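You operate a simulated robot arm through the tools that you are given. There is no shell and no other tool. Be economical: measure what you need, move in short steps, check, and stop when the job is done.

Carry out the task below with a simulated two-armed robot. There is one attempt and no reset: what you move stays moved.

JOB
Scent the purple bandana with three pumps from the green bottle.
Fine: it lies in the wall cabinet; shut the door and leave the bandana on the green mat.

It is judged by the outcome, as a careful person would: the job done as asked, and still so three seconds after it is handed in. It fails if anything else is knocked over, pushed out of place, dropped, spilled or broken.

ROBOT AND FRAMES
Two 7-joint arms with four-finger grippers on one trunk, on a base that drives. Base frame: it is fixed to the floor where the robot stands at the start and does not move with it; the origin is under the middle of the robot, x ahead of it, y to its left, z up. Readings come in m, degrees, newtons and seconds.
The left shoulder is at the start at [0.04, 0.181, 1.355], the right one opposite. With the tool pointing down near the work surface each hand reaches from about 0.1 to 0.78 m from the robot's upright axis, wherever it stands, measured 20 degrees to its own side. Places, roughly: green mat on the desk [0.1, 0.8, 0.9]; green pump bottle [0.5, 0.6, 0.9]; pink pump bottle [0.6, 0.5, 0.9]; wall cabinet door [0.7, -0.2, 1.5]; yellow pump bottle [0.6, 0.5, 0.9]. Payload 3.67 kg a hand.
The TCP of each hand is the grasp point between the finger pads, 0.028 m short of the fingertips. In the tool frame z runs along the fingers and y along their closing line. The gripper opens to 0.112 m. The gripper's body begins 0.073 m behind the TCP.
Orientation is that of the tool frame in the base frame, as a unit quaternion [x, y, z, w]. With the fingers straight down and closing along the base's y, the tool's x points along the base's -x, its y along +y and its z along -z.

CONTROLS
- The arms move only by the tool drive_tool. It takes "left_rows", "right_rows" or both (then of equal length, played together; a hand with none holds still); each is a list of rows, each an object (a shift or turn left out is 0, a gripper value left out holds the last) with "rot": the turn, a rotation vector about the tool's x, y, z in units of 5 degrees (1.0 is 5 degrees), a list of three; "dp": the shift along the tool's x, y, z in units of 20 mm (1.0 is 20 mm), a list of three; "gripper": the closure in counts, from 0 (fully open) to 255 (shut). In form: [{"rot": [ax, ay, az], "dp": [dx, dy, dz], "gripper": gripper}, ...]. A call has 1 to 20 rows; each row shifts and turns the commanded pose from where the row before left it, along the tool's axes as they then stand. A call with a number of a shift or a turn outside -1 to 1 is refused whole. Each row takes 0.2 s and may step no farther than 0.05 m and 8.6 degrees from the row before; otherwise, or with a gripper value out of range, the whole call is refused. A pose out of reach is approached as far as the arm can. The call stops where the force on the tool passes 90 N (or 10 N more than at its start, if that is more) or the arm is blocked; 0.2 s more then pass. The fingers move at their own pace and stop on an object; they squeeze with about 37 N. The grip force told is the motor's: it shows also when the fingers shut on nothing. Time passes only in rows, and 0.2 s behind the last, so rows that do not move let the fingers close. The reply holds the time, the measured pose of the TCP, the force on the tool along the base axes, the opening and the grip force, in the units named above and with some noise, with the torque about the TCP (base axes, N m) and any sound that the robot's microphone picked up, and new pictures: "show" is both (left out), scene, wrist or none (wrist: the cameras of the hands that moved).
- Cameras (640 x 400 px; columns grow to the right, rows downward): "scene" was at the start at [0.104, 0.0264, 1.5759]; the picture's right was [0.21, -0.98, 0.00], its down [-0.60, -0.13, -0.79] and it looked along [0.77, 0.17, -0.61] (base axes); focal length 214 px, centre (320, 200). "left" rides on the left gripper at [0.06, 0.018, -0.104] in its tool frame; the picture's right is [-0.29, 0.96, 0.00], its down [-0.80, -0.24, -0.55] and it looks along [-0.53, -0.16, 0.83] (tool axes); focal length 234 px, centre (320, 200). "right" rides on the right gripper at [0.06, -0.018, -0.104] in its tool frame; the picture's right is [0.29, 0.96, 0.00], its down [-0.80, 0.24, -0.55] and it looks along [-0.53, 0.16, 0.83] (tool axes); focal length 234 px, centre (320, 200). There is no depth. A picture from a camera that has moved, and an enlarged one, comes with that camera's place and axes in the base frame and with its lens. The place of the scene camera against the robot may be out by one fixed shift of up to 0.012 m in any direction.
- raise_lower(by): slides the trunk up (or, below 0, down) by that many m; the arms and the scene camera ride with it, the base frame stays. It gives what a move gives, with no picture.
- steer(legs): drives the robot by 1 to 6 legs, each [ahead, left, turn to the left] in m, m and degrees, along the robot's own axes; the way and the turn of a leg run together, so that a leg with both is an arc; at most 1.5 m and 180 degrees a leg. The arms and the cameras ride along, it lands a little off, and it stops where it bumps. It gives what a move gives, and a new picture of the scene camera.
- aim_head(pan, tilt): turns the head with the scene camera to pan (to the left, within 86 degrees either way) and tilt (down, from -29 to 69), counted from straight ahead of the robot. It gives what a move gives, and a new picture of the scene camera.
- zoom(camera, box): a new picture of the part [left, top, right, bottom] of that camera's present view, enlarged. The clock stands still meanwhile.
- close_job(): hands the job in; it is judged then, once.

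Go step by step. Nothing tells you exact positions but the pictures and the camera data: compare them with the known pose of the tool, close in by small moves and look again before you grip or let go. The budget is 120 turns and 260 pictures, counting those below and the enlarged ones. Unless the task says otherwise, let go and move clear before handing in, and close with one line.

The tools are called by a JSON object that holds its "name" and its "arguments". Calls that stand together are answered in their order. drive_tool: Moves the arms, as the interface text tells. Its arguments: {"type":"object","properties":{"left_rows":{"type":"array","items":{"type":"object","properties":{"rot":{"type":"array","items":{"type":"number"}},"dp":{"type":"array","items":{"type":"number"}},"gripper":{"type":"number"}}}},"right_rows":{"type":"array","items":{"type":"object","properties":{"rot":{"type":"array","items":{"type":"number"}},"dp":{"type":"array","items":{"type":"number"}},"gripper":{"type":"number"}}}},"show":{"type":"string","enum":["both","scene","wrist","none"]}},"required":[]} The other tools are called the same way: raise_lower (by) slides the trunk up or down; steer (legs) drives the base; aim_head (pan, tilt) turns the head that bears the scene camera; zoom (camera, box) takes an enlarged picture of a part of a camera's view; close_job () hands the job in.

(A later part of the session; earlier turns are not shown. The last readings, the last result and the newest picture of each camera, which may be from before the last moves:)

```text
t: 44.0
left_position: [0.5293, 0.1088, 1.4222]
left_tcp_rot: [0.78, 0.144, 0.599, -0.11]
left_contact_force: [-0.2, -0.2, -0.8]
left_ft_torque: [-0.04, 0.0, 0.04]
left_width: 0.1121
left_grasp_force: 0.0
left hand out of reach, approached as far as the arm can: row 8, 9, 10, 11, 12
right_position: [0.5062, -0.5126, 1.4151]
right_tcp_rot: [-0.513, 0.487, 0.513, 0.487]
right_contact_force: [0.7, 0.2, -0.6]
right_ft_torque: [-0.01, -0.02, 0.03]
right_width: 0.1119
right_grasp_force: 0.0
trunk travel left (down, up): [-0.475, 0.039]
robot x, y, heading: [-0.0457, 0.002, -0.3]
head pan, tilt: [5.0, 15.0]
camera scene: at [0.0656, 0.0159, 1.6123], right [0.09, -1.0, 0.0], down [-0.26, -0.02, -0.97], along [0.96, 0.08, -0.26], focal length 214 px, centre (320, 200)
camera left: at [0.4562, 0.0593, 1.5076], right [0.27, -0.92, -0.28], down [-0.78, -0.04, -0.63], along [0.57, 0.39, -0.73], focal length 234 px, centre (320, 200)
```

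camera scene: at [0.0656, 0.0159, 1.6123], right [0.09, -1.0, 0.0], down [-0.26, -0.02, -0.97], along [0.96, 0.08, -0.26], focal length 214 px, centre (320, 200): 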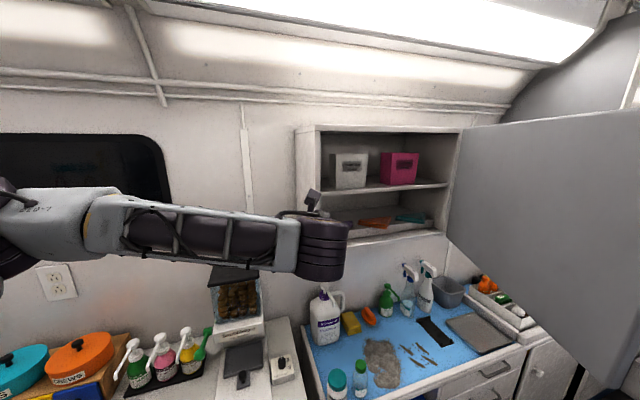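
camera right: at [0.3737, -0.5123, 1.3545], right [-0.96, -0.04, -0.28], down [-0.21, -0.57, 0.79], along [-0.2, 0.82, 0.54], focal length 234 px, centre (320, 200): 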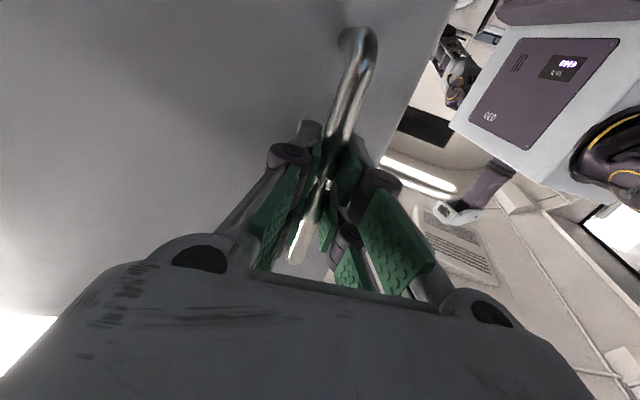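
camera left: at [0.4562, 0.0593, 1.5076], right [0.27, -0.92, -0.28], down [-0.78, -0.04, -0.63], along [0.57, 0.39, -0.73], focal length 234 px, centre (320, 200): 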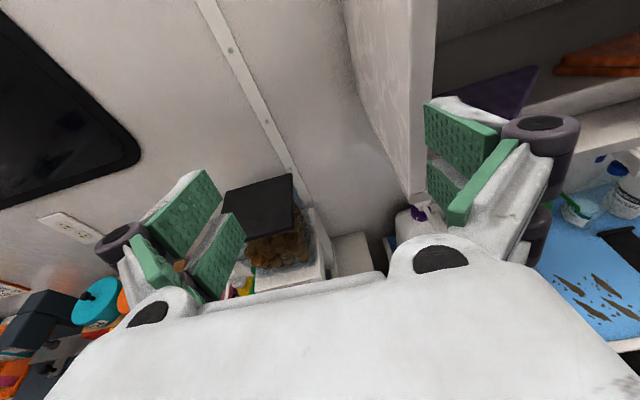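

The bandanas are thick right triangles whose apexes overhang the step's front edge, so a vertical pinch on the purple apex (about (0.67, 0.0, 1.35)) from the front should work. I strafe right 0.13 m, level the hand and roll it so that it closes vertically.

{"name": "steer", "arguments": {"legs": [[0, -0.13, 0]]}}

{"name": "drive_tool", "arguments": {"left_rows": [{"rot": [0, 1, 0]}, {"rot": [0, 1, 0]}, {"rot": [0, 1, 0]}, {"rot": [0, 0, -1]}, {"rot": [0, 0, -1]}, {"rot": [0, 0, -1]}, {"rot": [0, 0, -1]}, {"rot": [0, 0, -1]}, {"rot": [0, 0, -1]}, {"rot": [0, 0, -1]}, {"rot": [0, 0, -1]}, {"rot": [0, 0, -1]}], "show": "none"}}

{"name": "drive_tool", "arguments": {"left_rows": [{"rot": [0, 0, -1]}, {"rot": [0, 0, -1]}, {"rot": [0, 0, -1]}, {"rot": [0, 0, -1]}, {"rot": [0, 0, -1]}, {"rot": [0, 0, -1]}, {"rot": [0, 0, -1]}, {"rot": [0, 0, -1]}, {"rot": [0, 0, -1]}]}}

```text
t: 45.3
left_position: [0.5308, -0.0239, 1.4204]
left_tcp_rot: [0.78, 0.145, 0.599, -0.11]
left_contact_force: [-0.7, 0.4, -0.9]
left_ft_torque: [-0.01, 0.01, -0.03]
left_width: 0.1119
left_grasp_force: 0.1
right_position: [0.5067, -0.6426, 1.4155]
right_tcp_rot: [0.513, -0.487, -0.512, -0.487]
right_contact_force: [-0.2, 0.0, -0.2]
right_ft_torque: [-0.02, 0.0, 0.02]
right_width: 0.1121
right_grasp_force: 0.0
trunk travel left (down, up): [-0.475, 0.039]
robot x, y, heading: [-0.0437, -0.1299, 0.1]
head pan, tilt: [5.0, 15.0]
camera scene: at [0.0657, -0.1137, 1.6123], right [0.09, -1.0, 0.0], down [-0.26, -0.02, -0.97], along [0.96, 0.08, -0.26], focal length 214 px, centre (320, 200)
```

scene: 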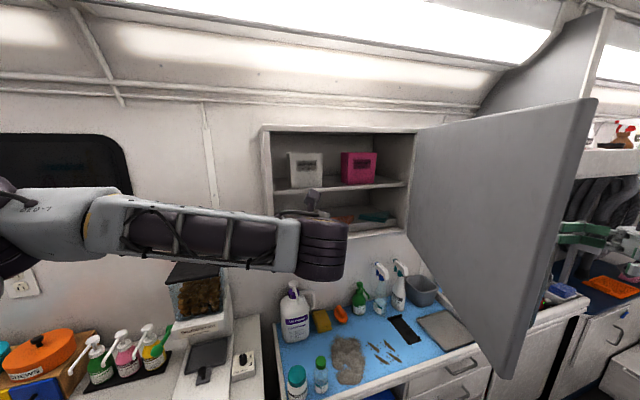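

```text
t: 47.9
left_position: [0.531, -0.0257, 1.4218]
left_tcp_rot: [0.593, 0.386, 0.691, 0.148]
left_contact_force: [-0.5, 1.3, 0.2]
left_ft_torque: [-0.03, 0.0, 0.0]
left_width: 0.1121
left_grasp_force: 0.0
right_position: [0.5065, -0.644, 1.4155]
right_tcp_rot: [-0.513, 0.486, 0.513, 0.487]
right_contact_force: [0.3, 0.5, -0.2]
right_ft_torque: [0.02, 0.0, 0.0]
right_width: 0.1123
right_grasp_force: 0.2
trunk travel left (down, up): [-0.475, 0.039]
robot x, y, heading: [-0.0467, -0.1336, 0.1]
head pan, tilt: [5.0, 15.0]
```

```text
t: 49.9
left_position: [0.5302, -0.0249, 1.4217]
left_tcp_rot: [0.401, 0.583, 0.582, 0.402]
left_contact_force: [-0.2, 0.1, 0.2]
left_ft_torque: [0.0, 0.0, -0.02]
left_width: 0.1119
left_grasp_force: 0.0
right_position: [0.5071, -0.6451, 1.415]
right_tcp_rot: [-0.513, 0.486, 0.513, 0.487]
right_contact_force: [-0.5, 0.8, -0.8]
right_ft_torque: [0.0, -0.01, 0.0]
right_width: 0.1121
right_grasp_force: 0.2
trunk travel left (down, up): [-0.475, 0.039]
robot x, y, heading: [-0.0464, -0.1309, -0.2]
head pan, tilt: [5.0, 15.0]
camera scene: at [0.0658, -0.116, 1.6123], right [0.08, -1.0, 0.0], down [-0.26, -0.02, -0.97], along [0.96, 0.08, -0.26], focal length 214 px, centre (320, 200)
camera left: at [0.411, -0.0066, 1.4407], right [0.1, -0.27, 0.96], down [-0.23, -0.94, -0.24], along [0.97, -0.2, -0.16], focal length 234 px, centre (320, 200)
```

scene: 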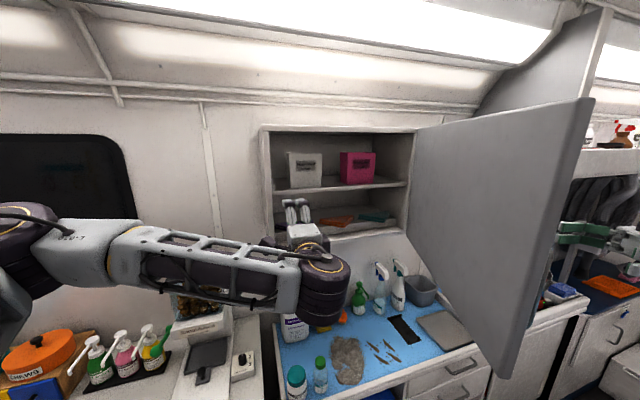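
left: 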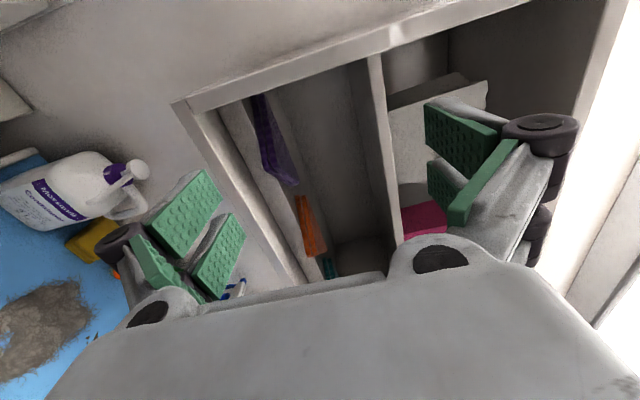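

Orientation is right and nothing is out of reach. I zoom into the wrist view to place the apex and the gap below it.

{"name": "zoom", "arguments": {"camera": "left", "box": [160, 60, 400, 290]}}

```text
1.74 times, centred on (280, 175) of left
camera zoom: at [0.411, -0.0066, 1.4407], right [0.1, -0.27, 0.96], down [-0.23, -0.94, -0.24], along [0.97, -0.2, -0.16], focal length 407 px, centre (390, 244)
```

zoom: 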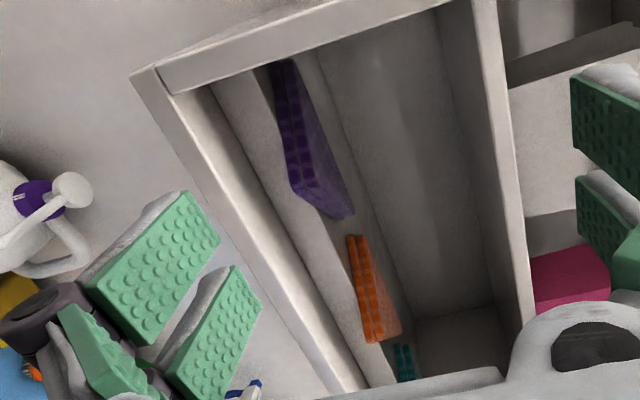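

The apex is at about (0.675, −0.006), overhanging the step by roughly 3 cm. I align laterally and vertically, narrow the gripper to about 5.5 cm, and look again.

{"name": "drive_tool", "arguments": {"left_rows": [{"dp": [-0.33, -0.72, 0.2], "gripper": 130}, {"dp": [-0.33, -0.72, 0.2]}, {"dp": [-0.33, -0.72, 0.2]}, {"dp": [-0.33, -0.72, 0.2]}, {"dp": [-0.33, -0.72, 0.2]}]}}

{"name": "zoom", "arguments": {"camera": "left", "box": [180, 20, 440, 280]}}

{"name": "zoom", "arguments": {"camera": "scene", "box": [240, 160, 400, 260]}}

```text
t: 51.1
left_position: [0.5553, -0.0085, 1.3588]
left_tcp_rot: [0.403, 0.582, 0.581, 0.401]
left_contact_force: [0.8, -0.2, 0.3]
left_ft_torque: [0.02, 0.0, 0.01]
left_width: 0.0551
left_grasp_force: 0.0
left hand out of reach, approached as far as the arm can: row 1, 2, 3, 4, 5
right_position: [0.5073, -0.6435, 1.4156]
right_tcp_rot: [-0.513, 0.486, 0.513, 0.486]
right_contact_force: [0.4, -0.5, -0.2]
right_ft_torque: [0.03, -0.03, 0.04]
right_width: 0.1119
right_grasp_force: 0.0
trunk travel left (down, up): [-0.475, 0.039]
robot x, y, heading: [-0.0482, -0.1312, -0.0]
head pan, tilt: [5.0, 15.0]
camera scene: at [0.0661, -0.1159, 1.6123], right [0.08, -1.0, 0.0], down [-0.26, -0.02, -0.97], along [0.96, 0.08, -0.26], focal length 214 px, centre (320, 200)
camera left: at [0.436, 0.0088, 1.3769], right [0.1, -0.27, 0.96], down [-0.24, -0.94, -0.24], along [0.97, -0.2, -0.16], focal length 234 px, centre (320, 200)
```

scene: 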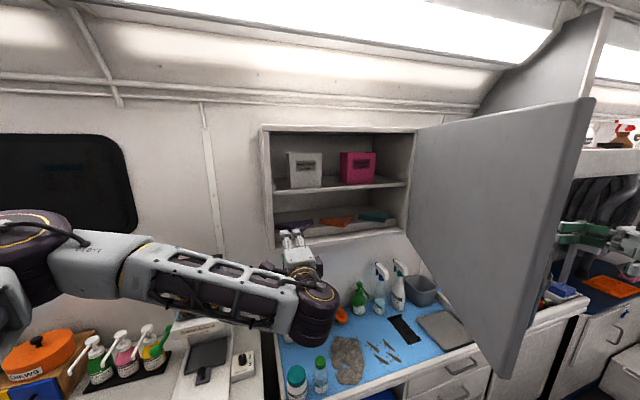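
left: 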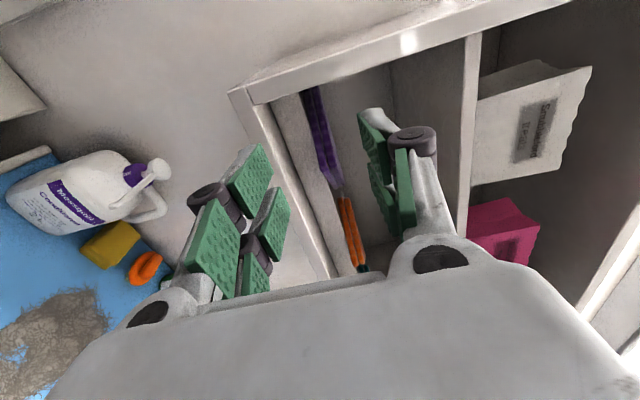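

```text
1.54 times, centred on (310, 150) of left
camera zoom: at [0.436, 0.0088, 1.3769], right [0.1, -0.27, 0.96], down [-0.24, -0.94, -0.24], along [0.97, -0.2, -0.16], focal length 360 px, centre (335, 277)
```

zoom: 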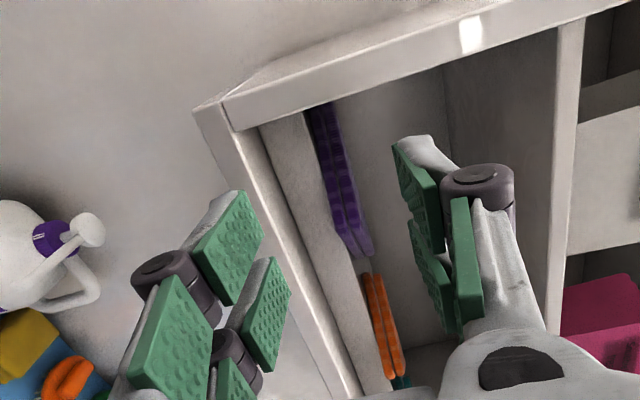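

```text
4.00 times, centred on (320, 210) of scene
camera zoom: at [0.0661, -0.1159, 1.6123], right [0.08, -1.0, 0.0], down [-0.26, -0.02, -0.97], along [0.96, 0.08, -0.26], focal length 858 px, centre (320, 160)
```

zoom: 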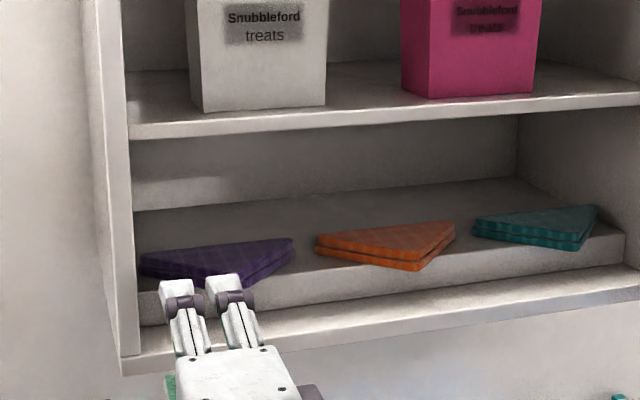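

The left hand stops at about 0.12 m left of the robot's axis, so I strafe right another 0.1 m and re-align.

{"name": "steer", "arguments": {"legs": [[0, -0.1, 0]]}}

{"name": "drive_tool", "arguments": {"left_rows": [{"dp": [0.6, -0.2, 0]}, {"dp": [0.6, -0.2, 0]}, {"dp": [0.6, 0, 0]}, {"dp": [0.6, 0, 0]}]}}

{"name": "zoom", "arguments": {"camera": "left", "box": [180, 20, 440, 280]}}

{"name": "zoom", "arguments": {"camera": "scene", "box": [200, 160, 360, 260]}}

```text
t: 52.2
left_position: [0.5556, -0.1053, 1.3585]
left_tcp_rot: [0.401, 0.583, 0.581, 0.401]
left_contact_force: [-0.4, -0.3, -0.1]
left_ft_torque: [-0.02, -0.03, -0.02]
left_width: 0.0547
left_grasp_force: 0.0
right_position: [0.5068, -0.7399, 1.4166]
right_tcp_rot: [0.515, -0.486, -0.513, -0.485]
right_contact_force: [-0.5, 0.7, -0.4]
right_ft_torque: [-0.01, 0.03, 0.0]
right_width: 0.112
right_grasp_force: 0.1
trunk travel left (down, up): [-0.475, 0.039]
robot x, y, heading: [-0.0468, -0.2293, -0.1]
head pan, tilt: [5.0, 15.0]
camera scene: at [0.0656, -0.2117, 1.6123], right [0.09, -1.0, 0.0], down [-0.26, -0.02, -0.97], along [0.96, 0.08, -0.26], focal length 214 px, centre (320, 200)
```

scene: 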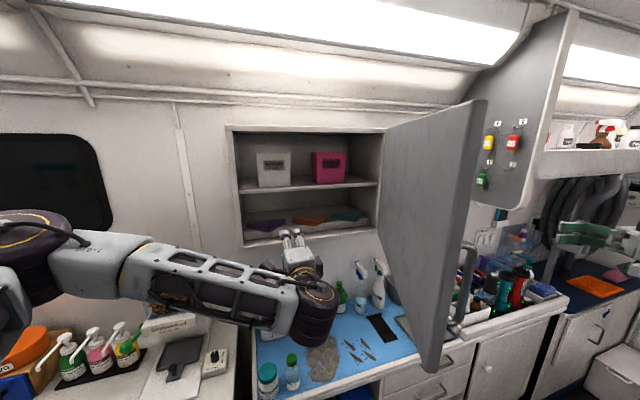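

```text
t: 53.2
left_position: [0.5365, -0.0611, 1.3506]
left_tcp_rot: [0.401, 0.584, 0.581, 0.401]
left_contact_force: [-1.1, 0.1, -0.3]
left_ft_torque: [-0.02, -0.02, -0.02]
left_width: 0.0549
left_grasp_force: 0.0
right_position: [0.506, -0.743, 1.4153]
right_tcp_rot: [0.514, -0.486, -0.513, -0.486]
right_contact_force: [-0.5, 0.7, 0.3]
right_ft_torque: [0.0, -0.01, -0.02]
right_width: 0.112
right_grasp_force: 0.0
trunk travel left (down, up): [-0.475, 0.039]
robot x, y, heading: [-0.0454, -0.2291, -0.2]
head pan, tilt: [5.0, 15.0]
camera scene: at [0.065, -0.2133, 1.6123], right [0.09, -1.0, 0.0], down [-0.26, -0.02, -0.97], along [0.96, 0.08, -0.26], focal length 214 px, centre (320, 200)
camera left: at [0.4177, -0.0434, 1.3694], right [0.1, -0.27, 0.96], down [-0.23, -0.94, -0.24], along [0.97, -0.2, -0.16], focal length 234 px, centre (320, 200)
```

scene: 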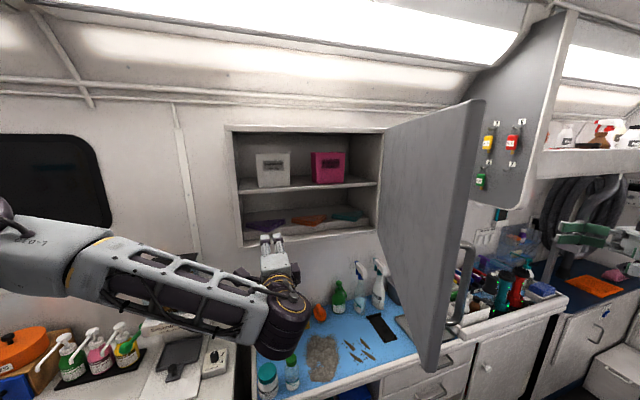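
left: 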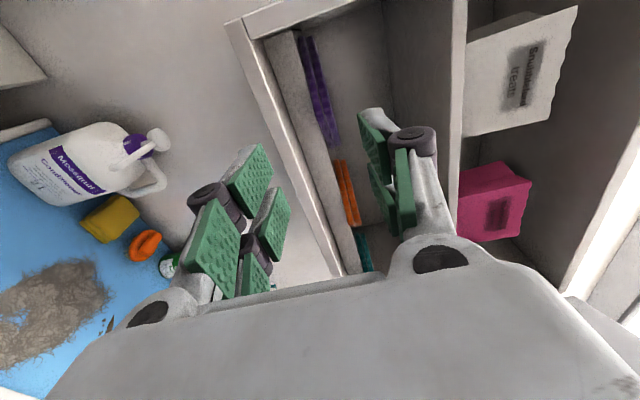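

```text
1.54 times, centred on (310, 150) of left
camera zoom: at [0.4177, -0.0434, 1.3694], right [0.1, -0.27, 0.96], down [-0.23, -0.94, -0.24], along [0.97, -0.2, -0.16], focal length 360 px, centre (335, 277)
```

zoom: 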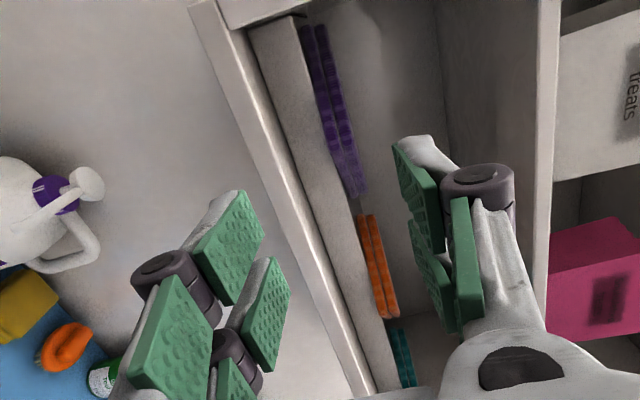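

```text
4.00 times, centred on (280, 210) of scene
camera zoom: at [0.065, -0.2133, 1.6123], right [0.09, -1.0, 0.0], down [-0.26, -0.02, -0.97], along [0.96, 0.08, -0.26], focal length 858 px, centre (480, 160)
```

zoom: 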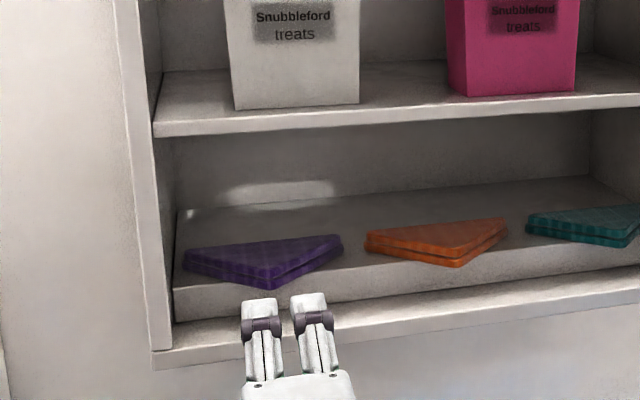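

The hand is laterally aligned with the purple apex. I raise it 12 mm, narrow to about 45 mm and advance most of the way.

{"name": "drive_tool", "arguments": {"left_rows": [{"dp": [0, 0.6, 0], "gripper": 153}, {"dp": [0, 0, 1]}, {"dp": [0, 0, 1]}, {"dp": [0, 0, 1]}, {"dp": [0, 0, 1]}, {"dp": [0, 0, 1]}]}}

{"name": "zoom", "arguments": {"camera": "left", "box": [180, 20, 440, 280]}}

{"name": "zoom", "arguments": {"camera": "scene", "box": [220, 190, 320, 260]}}

```text
t: 54.6
left_position: [0.632, -0.027, 1.3618]
left_tcp_rot: [0.402, 0.582, 0.582, 0.401]
left_contact_force: [-0.4, 0.5, -0.1]
left_ft_torque: [0.01, -0.02, 0.0]
left_width: 0.0448
left_grasp_force: 0.1
right_position: [0.5081, -0.7435, 1.416]
right_tcp_rot: [0.513, -0.487, -0.513, -0.486]
right_contact_force: [0.6, -0.2, 1.1]
right_ft_torque: [0.01, 0.0, 0.01]
right_width: 0.112
right_grasp_force: 0.0
trunk travel left (down, up): [-0.475, 0.039]
robot x, y, heading: [-0.0484, -0.2323, -0.2]
head pan, tilt: [5.0, 15.0]
camera scene: at [0.0664, -0.2144, 1.6122], right [0.09, -1.0, 0.0], down [-0.26, -0.02, -0.97], along [0.96, 0.08, -0.26], focal length 214 px, centre (320, 200)
camera left: at [0.5124, -0.0081, 1.3807], right [0.1, -0.27, 0.96], down [-0.23, -0.94, -0.24], along [0.97, -0.2, -0.16], focal length 234 px, centre (320, 200)
```

scene: 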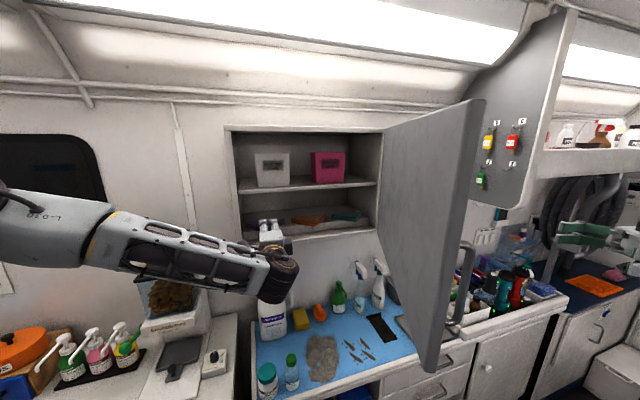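
left: 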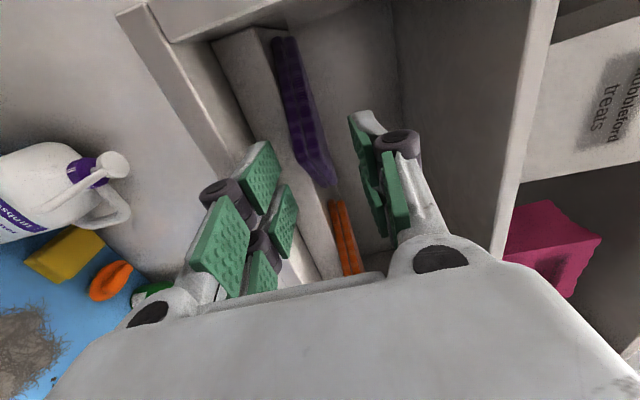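

```text
1.54 times, centred on (310, 150) of left
camera zoom: at [0.5124, -0.0081, 1.3807], right [0.1, -0.27, 0.96], down [-0.23, -0.94, -0.24], along [0.97, -0.2, -0.16], focal length 360 px, centre (335, 277)
```

zoom: 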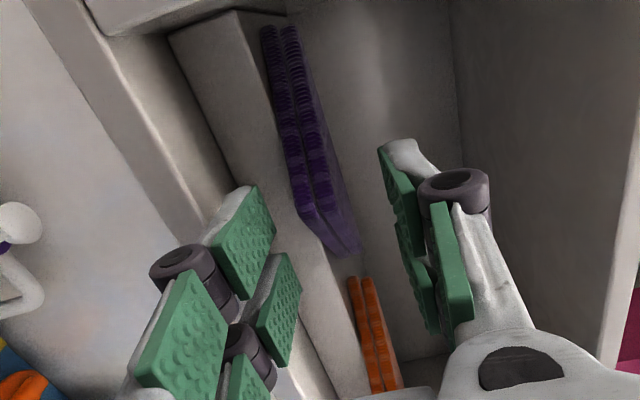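

```text
5.71 times, centred on (270, 225) of scene
camera zoom: at [0.0664, -0.2144, 1.6122], right [0.09, -1.0, 0.0], down [-0.26, -0.02, -0.97], along [0.96, 0.08, -0.26], focal length 1226 px, centre (606, 57)
```

zoom: 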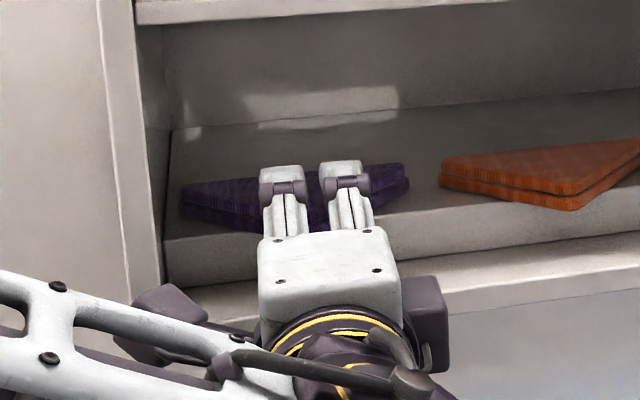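

The apex sits at z≈1.346–1.36 between the fingers, with about 1 cm of clearance above the cabinet floor. I advance 38 mm and close.

{"name": "drive_tool", "arguments": {"left_rows": [{"dp": [0.1, 0, 0.95]}, {"dp": [0.1, 0, 0.95]}, {"gripper": 255}, {}, {}, {}]}}

{"name": "zoom", "arguments": {"camera": "left", "box": [180, 20, 440, 280]}}

```text
t: 56.0
left_position: [0.6646, -0.0105, 1.3627]
left_tcp_rot: [0.401, 0.582, 0.582, 0.402]
left_contact_force: [0.1, -0.1, 0.6]
left_ft_torque: [0.01, 0.01, -0.01]
left_width: 0.017
left_grasp_force: 37.0
right_position: [0.5066, -0.7432, 1.4158]
right_tcp_rot: [-0.513, 0.487, 0.513, 0.486]
right_contact_force: [-0.5, 0.1, 0.3]
right_ft_torque: [-0.03, -0.01, 0.0]
right_width: 0.112
right_grasp_force: 0.0
trunk travel left (down, up): [-0.475, 0.039]
robot x, y, heading: [-0.046, -0.23, 0.0]
head pan, tilt: [5.0, 15.0]
camera scene: at [0.0653, -0.2148, 1.6123], right [0.09, -1.0, 0.0], down [-0.26, -0.02, -0.97], along [0.96, 0.08, -0.26], focal length 214 px, centre (320, 200)
camera left: at [0.5457, 0.0084, 1.3809], right [0.1, -0.27, 0.96], down [-0.23, -0.94, -0.24], along [0.97, -0.2, -0.16], focal length 234 px, centre (320, 200)
```

scene: 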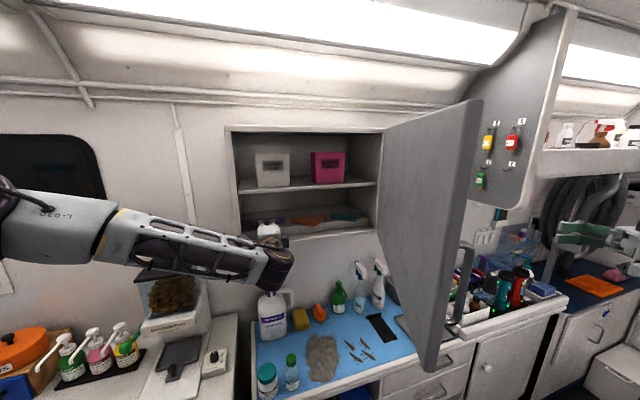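
left: 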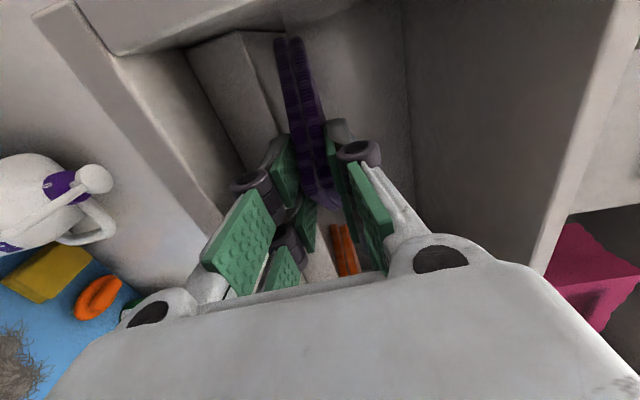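

```text
1.54 times, centred on (310, 150) of left
camera zoom: at [0.5457, 0.0084, 1.3809], right [0.1, -0.27, 0.96], down [-0.23, -0.94, -0.24], along [0.97, -0.2, -0.16], focal length 360 px, centre (335, 277)
```

zoom: 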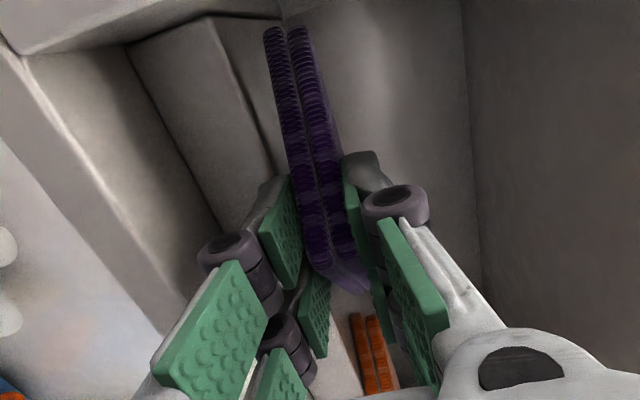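

The bandana is gripped (17 mm). I lift 15 mm and draw it straight out.

{"name": "drive_tool", "arguments": {"left_rows": [{"dp": [0, 0.75, 0]}, {"dp": [0, 0, -0.7]}, {"dp": [0, 0, -1]}, {"dp": [0, 0, -1]}, {"dp": [0, 0, -1]}, {"dp": [0, 0, -1]}, {"dp": [0, 0, -1]}, {"dp": [0, 0, -1]}, {"dp": [0, 0, -1]}, {"dp": [0, 0, -1]}, {"dp": [0, 0, -1]}]}}

```text
t: 58.4
left_position: [0.4834, -0.0787, 1.3773]
left_tcp_rot: [0.401, 0.583, 0.582, 0.401]
left_contact_force: [0.1, -0.6, -0.5]
left_ft_torque: [-0.02, 0.02, -0.05]
left_width: 0.017
left_grasp_force: 37.3
right_position: [0.5062, -0.7429, 1.4161]
right_tcp_rot: [0.513, -0.486, -0.513, -0.486]
right_contact_force: [-0.7, 0.4, 0.2]
right_ft_torque: [0.0, 0.0, -0.01]
right_width: 0.112
right_grasp_force: 0.0
trunk travel left (down, up): [-0.475, 0.039]
robot x, y, heading: [-0.0507, -0.2294, -0.1]
head pan, tilt: [5.0, 15.0]
camera scene: at [0.0653, -0.2149, 1.6123], right [0.09, -1.0, 0.0], down [-0.26, -0.02, -0.97], along [0.96, 0.08, -0.26], focal length 214 px, centre (320, 200)
camera left: at [0.364, -0.0611, 1.3964], right [0.1, -0.27, 0.96], down [-0.23, -0.94, -0.24], along [0.97, -0.2, -0.16], focal length 234 px, centre (320, 200)
```

scene: 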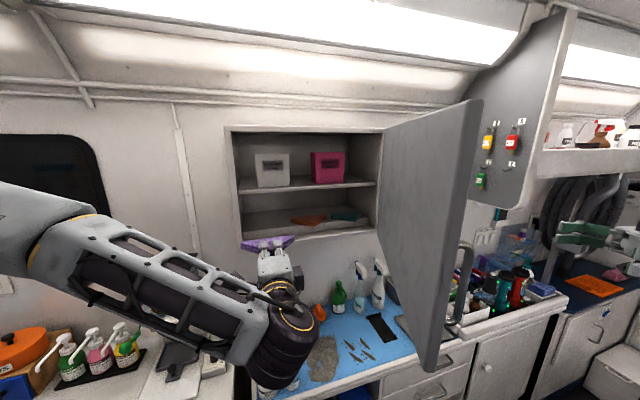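
left: 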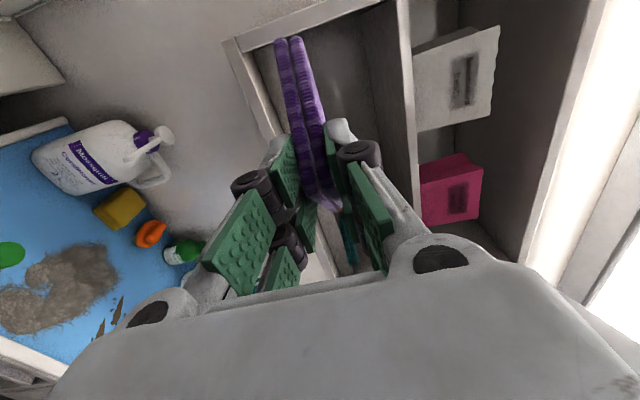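

The bandana is clear of the cabinet. I move the left hand out of the door's sweep and bring the closed right hand toward the door's outer face, away from the handle.

{"name": "drive_tool", "arguments": {"left_rows": [{"dp": [0, 0, -1]}, {"dp": [0, 0, -1]}, {"dp": [1, 0, -0.6]}, {"dp": [1, 0, -0.6]}, {"dp": [1, 0, -0.3]}, {"dp": [1, 0, 0]}, {"dp": [1, 0, 0]}, {"dp": [1, 0, 0]}, {"dp": [1, 0, 0]}, {"dp": [1, 0, 0]}, {"dp": [1, 0, 0]}, {"dp": [1, 0, 0]}, {"dp": [1, 0, 0]}, {"dp": [1, 0, 0]}], "right_rows": [{"gripper": 255}, {"dp": [0, 0, 1]}, {"dp": [0, 0, 1]}, {"dp": [0, 0, 1]}, {"dp": [0, 0, 1]}, {"dp": [0, 0, 1]}, {"dp": [0, 0, 1]}, {"dp": [0, 0, 1]}, {"dp": [0, 0, 1]}, {"dp": [0, 0, 1]}, {"dp": [0, 0, 1]}, {"dp": [0, 0, 1]}, {"dp": [0, 0, 1]}, {"dp": [0, 0, 1]}]}}

```text
t: 61.4
left_position: [0.4854, 0.0289, 1.3944]
left_tcp_rot: [0.401, 0.583, 0.582, 0.401]
left_contact_force: [-0.1, 0.5, 0.3]
left_ft_torque: [-0.02, 0.02, -0.01]
left_width: 0.0171
left_grasp_force: 37.0
left hand out of reach, approached as far as the arm can: row 3, 4, 5, 6, 7, 8, 9, 10, 11, 12, 13, 14
right_position: [0.4936, -0.4806, 1.4146]
right_tcp_rot: [0.514, -0.486, -0.514, -0.486]
right_contact_force: [0.5, -0.1, 0.5]
right_ft_torque: [-0.04, 0.04, 0.02]
right_width: 0.0
right_grasp_force: 35.6
trunk travel left (down, up): [-0.475, 0.039]
robot x, y, heading: [-0.0491, -0.2313, -0.3]
head pan, tilt: [5.0, 15.0]
camera scene: at [0.0654, -0.2125, 1.6123], right [0.09, -1.0, 0.0], down [-0.26, -0.02, -0.97], along [0.96, 0.08, -0.26], focal length 214 px, centre (320, 200)
camera right: at [0.5159, -0.5841, 1.3557], right [-0.96, -0.05, -0.29], down [-0.21, -0.56, 0.8], along [-0.2, 0.82, 0.53], focal length 234 px, centre (320, 200)
camera left: at [0.3667, 0.0473, 1.4121], right [0.1, -0.27, 0.96], down [-0.23, -0.94, -0.24], along [0.97, -0.2, -0.16], focal length 234 px, centre (320, 200)
```

scene: 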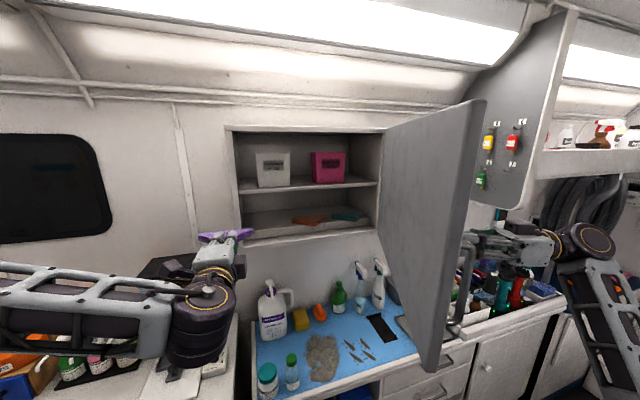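
right: 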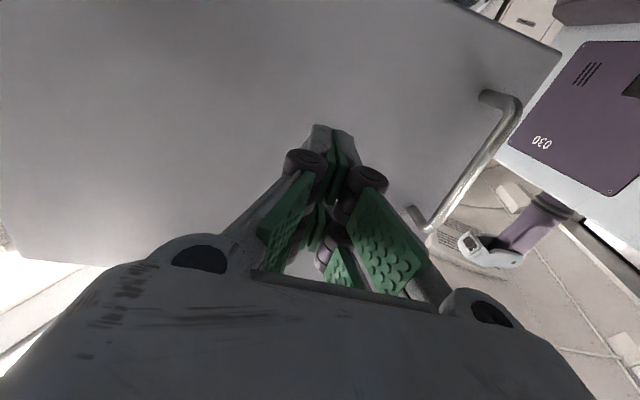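
left: 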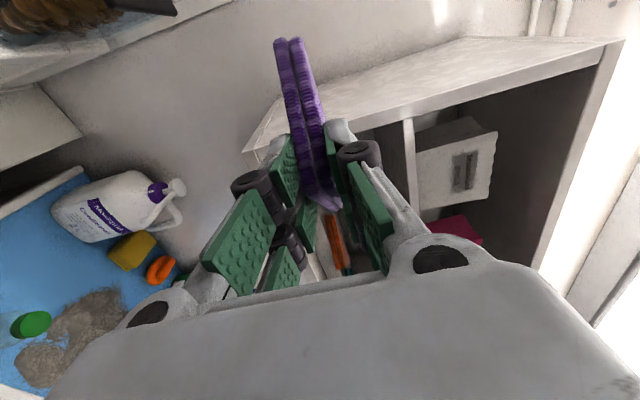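

The left hand is still within the door's sweep and short of reach in this pose, so I yaw it to the left while shifting left.

{"name": "drive_tool", "arguments": {"left_rows": [{"rot": [0, 1, 0]}, {"rot": [0, 1, 0]}, {"rot": [0, 1, 0]}, {"rot": [0, 1, 0]}, {"rot": [0, 1, 0]}, {"rot": [0, 1, 0]}, {"rot": [0, 1, 0], "dp": [0, 0, 0.7]}, {"rot": [0, 1, 0], "dp": [0, 0, 0.7]}, {"rot": [0, 1, 0], "dp": [0, 0, 0.7]}, {"dp": [0.4, 0, 1]}, {"dp": [0.4, 0, 1]}, {"dp": [0.4, 0, 1]}, {"dp": [0.4, 0, 1]}]}}

```text
t: 64.2
left_position: [0.5241, 0.218, 1.4095]
left_tcp_rot: [0.148, 0.692, 0.691, 0.148]
left_contact_force: [0.1, -0.2, 0.0]
left_ft_torque: [-0.02, 0.01, -0.01]
left_width: 0.0172
left_grasp_force: 37.7
left hand out of reach, approached as far as the arm can: row 6, 7, 8, 9
right_position: [0.493, -0.4822, 1.4145]
right_tcp_rot: [0.513, -0.487, -0.512, -0.487]
right_contact_force: [0.3, -0.4, -0.1]
right_ft_torque: [-0.02, -0.01, 0.02]
right_width: 0.0002
right_grasp_force: 35.9
trunk travel left (down, up): [-0.475, 0.039]
robot x, y, heading: [-0.0494, -0.2291, 0.1]
head pan, tilt: [5.0, 15.0]
camera scene: at [0.0653, -0.2132, 1.6123], right [0.09, -1.0, 0.0], down [-0.26, -0.02, -0.97], along [0.96, 0.08, -0.26], focal length 214 px, centre (320, 200)
camera left: at [0.4258, 0.1465, 1.4293], right [0.26, -0.12, 0.96], down [0.5, -0.83, -0.24], along [0.82, 0.54, -0.16], focal length 234 px, centre (320, 200)
```

scene: 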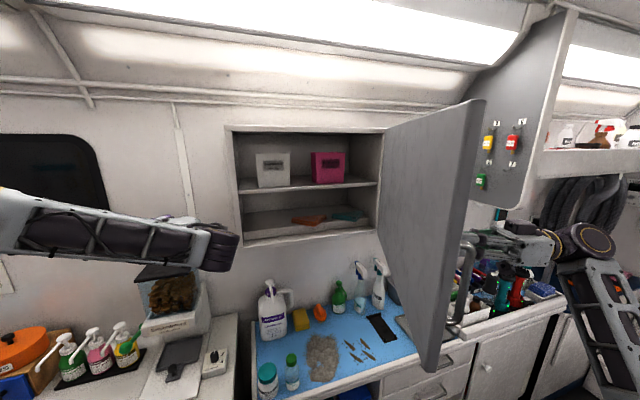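
left: 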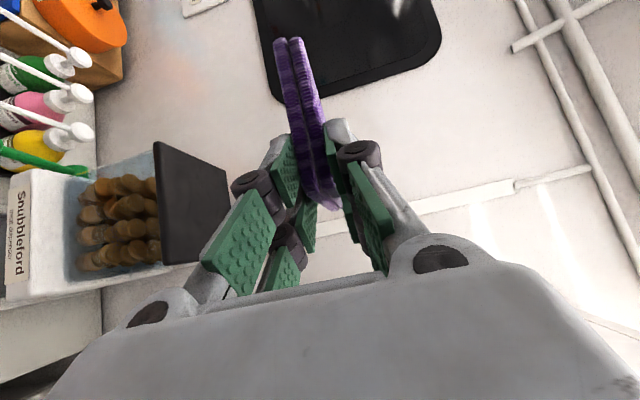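

The left hand is now outside the sweep; I nudge it slightly further. Then I bring the right fingertips up to the door and push along the closing arc.

{"name": "drive_tool", "arguments": {"left_rows": [{"dp": [0.4, 0, 0.91]}, {"dp": [0.4, 0, 0.91]}, {"dp": [0.4, 0, 0.91]}, {}, {}, {}, {}, {}, {}, {}, {}, {}], "right_rows": [{"dp": [0, 0, 1]}, {"dp": [0, 0, 1]}, {"dp": [0, 0, 1]}, {"dp": [0, 0.1, 0.78], "rot": [0.6, 0, 0]}, {"dp": [0, 0.1, 0.78], "rot": [0.6, 0, 0]}, {"dp": [0, 0.1, 0.78], "rot": [0.6, 0, 0]}, {"dp": [0, 0.1, 0.78], "rot": [0.6, 0, 0]}, {"dp": [0, 0.1, 0.78], "rot": [0.6, 0, 0]}, {"dp": [0, 0.1, 0.78], "rot": [0.6, 0, 0]}, {"dp": [0, 0.1, 0.78], "rot": [0.6, 0, 0]}, {"dp": [0, 0.1, 0.78], "rot": [0.6, 0, 0]}, {"dp": [0, 0.1, 0.78], "rot": [0.6, 0, 0]}]}}

```text
t: 66.8
left_position: [0.5256, 0.2768, 1.4107]
left_tcp_rot: [0.148, 0.692, 0.691, 0.148]
left_contact_force: [-0.1, -0.4, -0.3]
left_ft_torque: [0.02, 0.01, -0.02]
left_width: 0.017
left_grasp_force: 36.9
right_position: [0.4941, -0.2829, 1.4162]
right_tcp_rot: [-0.386, 0.592, 0.386, 0.592]
right_contact_force: [0.6, 0.1, -0.2]
right_ft_torque: [-0.02, -0.05, -0.01]
right_width: 0.0
right_grasp_force: 35.4
trunk travel left (down, up): [-0.475, 0.039]
robot x, y, heading: [-0.045, -0.2295, -0.1]
head pan, tilt: [5.0, 15.0]
camera scene: at [0.0656, -0.2137, 1.6123], right [0.09, -1.0, 0.0], down [-0.26, -0.02, -0.97], along [0.96, 0.08, -0.26], focal length 214 px, centre (320, 200)
camera right: at [0.467, -0.3853, 1.3559], right [-0.87, 0.39, -0.29], down [-0.44, -0.41, 0.8], along [0.19, 0.83, 0.53], focal length 234 px, centre (320, 200)
camera left: at [0.4269, 0.2057, 1.4296], right [0.26, -0.12, 0.96], down [0.5, -0.83, -0.24], along [0.82, 0.54, -0.16], focal length 234 px, centre (320, 200)
```

scene: 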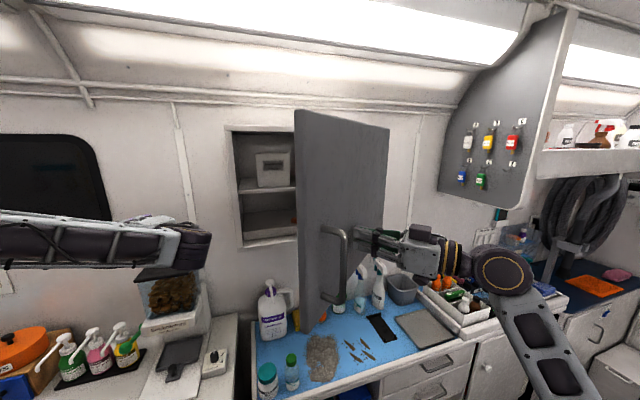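
right: 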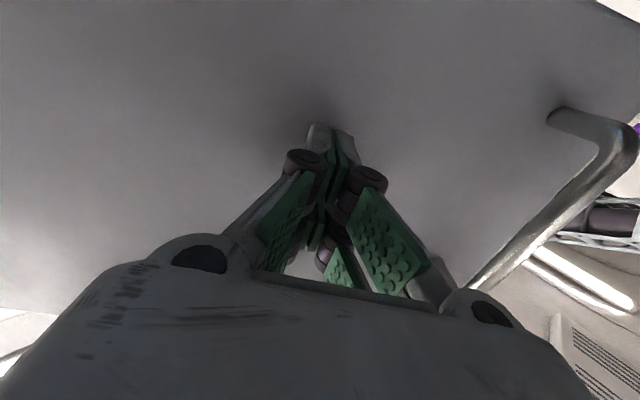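
left: 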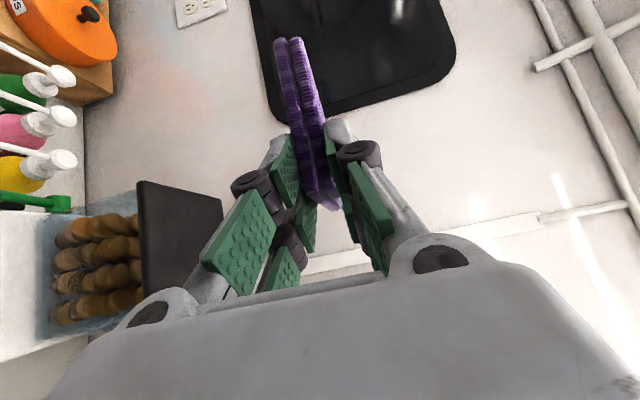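

The door is swinging shut with the hand. I continue the closing arc.

{"name": "drive_tool", "arguments": {"right_rows": [{"dp": [0, 0.1, 0.78], "rot": [0.6, 0, 0]}, {"dp": [0, 0.1, 0.78], "rot": [0.6, 0, 0]}, {"dp": [0, 0.1, 0.78], "rot": [0.6, 0, 0]}, {"dp": [0, 0.1, 0.78], "rot": [0.6, 0, 0]}, {"dp": [0, 0.1, 0.78], "rot": [0.6, 0, 0]}, {"dp": [0, 0.1, 0.78], "rot": [0.6, 0, 0]}, {"dp": [0, 0.1, 0.78], "rot": [0.6, 0, 0]}, {"dp": [0, 0.1, 0.78], "rot": [0.6, 0, 0]}, {"dp": [0, 0.1, 0.78], "rot": [0.6, 0, 0]}, {"dp": [0, 0.1, 0.78], "rot": [0.6, 0, 0]}, {"dp": [0, 0.1, 0.78], "rot": [0.6, 0, 0]}, {"dp": [0, 0.1, 0.78], "rot": [0.6, 0, 0]}]}}

```text
t: 69.4
left_position: [0.5258, 0.2777, 1.4099]
left_tcp_rot: [0.148, 0.692, 0.691, 0.148]
left_contact_force: [0.2, 0.6, -0.4]
left_ft_torque: [-0.03, -0.02, -0.01]
left_width: 0.017
left_grasp_force: 37.1
right_position: [0.5955, -0.1271, 1.4151]
right_tcp_rot: [-0.184, 0.683, 0.183, 0.683]
right_contact_force: [0.1, -0.4, 0.9]
right_ft_torque: [0.05, 0.03, -0.04]
right_width: 0.0
right_grasp_force: 35.8
trunk travel left (down, up): [-0.475, 0.039]
robot x, y, heading: [-0.0461, -0.2338, 0.1]
head pan, tilt: [5.0, 15.0]
camera scene: at [0.0659, -0.2132, 1.6123], right [0.09, -1.0, 0.0], down [-0.26, -0.02, -0.97], along [0.96, 0.08, -0.26], focal length 214 px, centre (320, 200)
camera right: at [0.5139, -0.1946, 1.3556], right [-0.48, 0.83, -0.29], down [-0.6, -0.07, 0.8], along [0.64, 0.56, 0.53], focal length 234 px, centre (320, 200)
```

scene: 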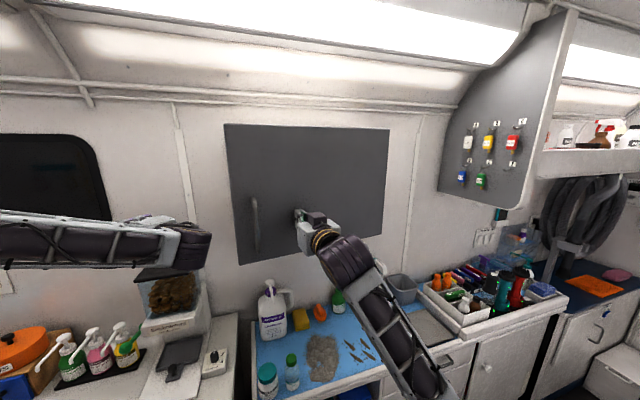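
right: 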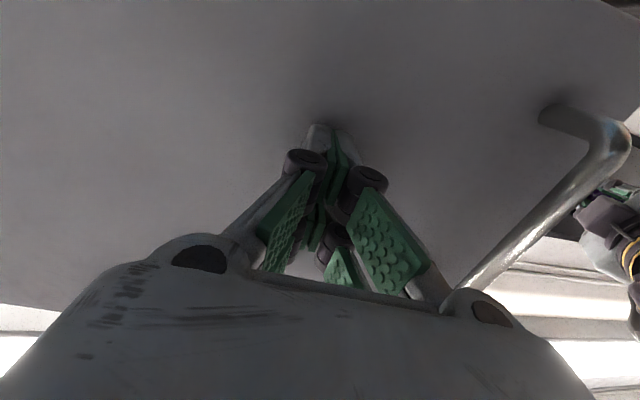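

Nearly shut; I push on until contact with the frame.

{"name": "drive_tool", "arguments": {"right_rows": [{"dp": [0, 0.1, 0.78], "rot": [0.6, 0, 0]}, {"dp": [0, 0.1, 0.78], "rot": [0.6, 0, 0]}, {"dp": [0, 0.1, 0.6], "rot": [0.4, 0, 0]}, {"dp": [0, 0, 0.5]}, {"dp": [0, 0, 0.5]}, {"dp": [0, 0, 0.5]}], "show": "scene"}}

{"name": "zoom", "arguments": {"camera": "scene", "box": [200, 100, 420, 280]}}

```text
t: 70.8
left_position: [0.5161, 0.2683, 1.4164]
left_tcp_rot: [0.147, 0.69, 0.693, 0.15]
left_contact_force: [0.4, -1.4, -0.5]
left_ft_torque: [-0.01, 0.01, 0.01]
left_width: 0.0171
left_grasp_force: 37.0
right_position: [0.6372, -0.0995, 1.4155]
right_tcp_rot: [-0.136, 0.695, 0.136, 0.692]
right_contact_force: [-52.9, -23.1, -9.0]
right_ft_torque: [0.0, -0.38, 0.01]
right_width: 0.0059
right_grasp_force: 35.9
trunk travel left (down, up): [-0.475, 0.039]
robot x, y, heading: [-0.0511, -0.233, -0.5]
head pan, tilt: [5.0, 15.0]
stopped in row 6 (right hand): the force on the tool passed its limit at 102 N (the readings are from after the stop); the commanded pose is now the measured one
camera scene: at [0.0526, -0.2219, 1.6131], right [0.08, -1.0, 0.0], down [-0.25, -0.02, -0.97], along [0.96, 0.08, -0.25], focal length 214 px, centre (320, 200)
```

scene: 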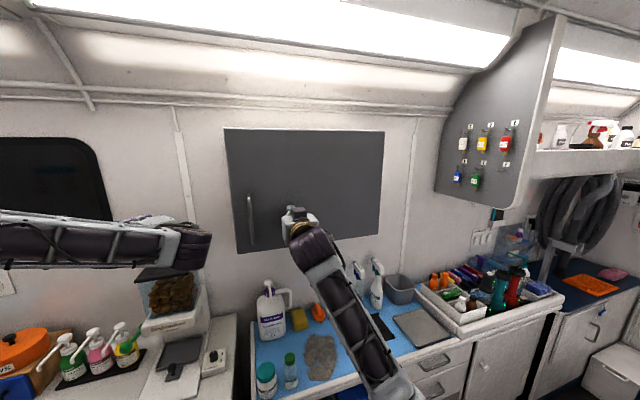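

```text
2.22 times, centred on (310, 190) of scene
camera zoom: at [0.0526, -0.2219, 1.6131], right [0.08, -1.0, 0.0], down [-0.25, -0.02, -0.97], along [0.96, 0.08, -0.25], focal length 477 px, centre (342, 222)
```

zoom: 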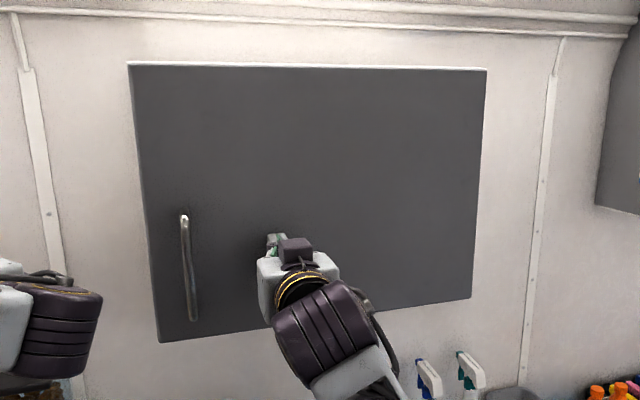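

The door is flush shut. I retract the right hand and turn it downward again.

{"name": "drive_tool", "arguments": {"right_rows": [{"dp": [0, 0, -1]}, {"dp": [0, 0, -1]}, {"dp": [0, 0, -1]}, {"dp": [0, 0, -1]}, {"dp": [0, 0, -1]}, {"dp": [0, 0, -1]}, {"dp": [0, 0, -1]}, {"dp": [0, 0, -1]}, {"dp": [1, 0, -1]}, {"dp": [1, 0, 0]}, {"dp": [1, 0, 0]}, {"dp": [1, 0, 0]}, {"dp": [1, 0, 0]}, {"dp": [1, 0, 0]}, {"dp": [1, 0, 0]}], "show": "none"}}

{"name": "drive_tool", "arguments": {"right_rows": [{"rot": [0, 1, 0]}, {"rot": [0, 1, 0]}, {"rot": [0, 1, 0]}, {"rot": [0, 1, 0]}, {"rot": [0, 1, 0]}, {"rot": [0, 1, 0]}, {"rot": [0, 1, 0]}, {"rot": [0, 1, 0]}, {"rot": [0, 1, 0]}, {"rot": [0, 1, 0]}, {"rot": [0, 1, 0]}, {"rot": [0, 1, 0]}, {"rot": [0, 1, 0]}, {"rot": [0, 1, 0]}, {"rot": [0, 1, 0]}, {"rot": [0, 1, 0]}, {"rot": [0, 1, 0]}, {"rot": [0, 1, 0]}], "show": "none"}}

{"name": "aim_head", "arguments": {"pan": 55, "tilt": 40}}

```text
t: 74.0
left_position: [0.5242, 0.2752, 1.4123]
left_tcp_rot: [0.148, 0.692, 0.691, 0.147]
left_contact_force: [1.0, -0.8, -0.2]
left_ft_torque: [-0.02, 0.02, -0.02]
left_width: 0.0171
left_grasp_force: 36.9
right_position: [0.4816, -0.1619, 1.272]
right_tcp_rot: [-0.136, 0.698, 0.135, 0.69]
right_contact_force: [0.3, 1.1, -0.1]
right_ft_torque: [-0.01, -0.03, -0.04]
right_width: 0.0
right_grasp_force: 35.8
trunk travel left (down, up): [-0.475, 0.039]
robot x, y, heading: [-0.0509, -0.2289, -0.2]
head pan, tilt: [5.0, 15.0]
```

```text
t: 75.3
left_position: [0.5246, 0.275, 1.4113]
left_tcp_rot: [0.148, 0.692, 0.691, 0.148]
left_contact_force: [0.3, -0.1, -0.3]
left_ft_torque: [-0.03, 0.0, -0.01]
left_width: 0.0172
left_grasp_force: 37.7
right_position: [0.4959, -0.2021, 1.2216]
right_tcp_rot: [-0.18, 0.859, 0.023, 0.479]
right_contact_force: [-0.4, -0.5, 0.2]
right_ft_torque: [0.03, 0.02, 0.0]
right_width: 0.0
right_grasp_force: 36.2
trunk travel left (down, up): [-0.475, 0.039]
robot x, y, heading: [-0.0497, -0.2306, -0.2]
head pan, tilt: [5.0, 15.0]
stopped in row 6 (right hand): the arm was blocked; the commanded pose is now the measured one
```

```text
t: 76.5
left_position: [0.5249, 0.2758, 1.411]
left_tcp_rot: [0.148, 0.691, 0.692, 0.148]
left_contact_force: [-0.3, 0.0, 0.2]
left_ft_torque: [0.01, 0.01, 0.0]
left_width: 0.0172
left_grasp_force: 36.8
right_position: [0.4944, -0.2028, 1.2212]
right_tcp_rot: [-0.179, 0.859, 0.024, 0.479]
right_contact_force: [0.9, 0.7, -0.3]
right_ft_torque: [-0.01, 0.05, -0.01]
right_width: 0.0001
right_grasp_force: 36.0
trunk travel left (down, up): [-0.475, 0.039]
robot x, y, heading: [-0.0499, -0.2321, -0.3]
head pan, tilt: [55.0, 40.0]
camera scene: at [0.0203, -0.1535, 1.5728], right [0.82, -0.58, 0.0], down [-0.37, -0.52, -0.77], along [0.44, 0.63, -0.64], focal length 214 px, centre (320, 200)
```

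scene: 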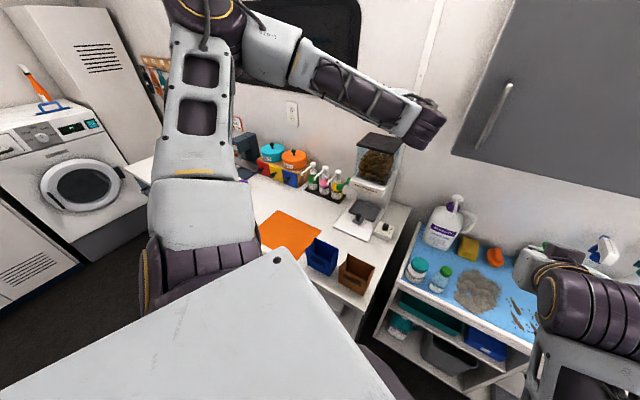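

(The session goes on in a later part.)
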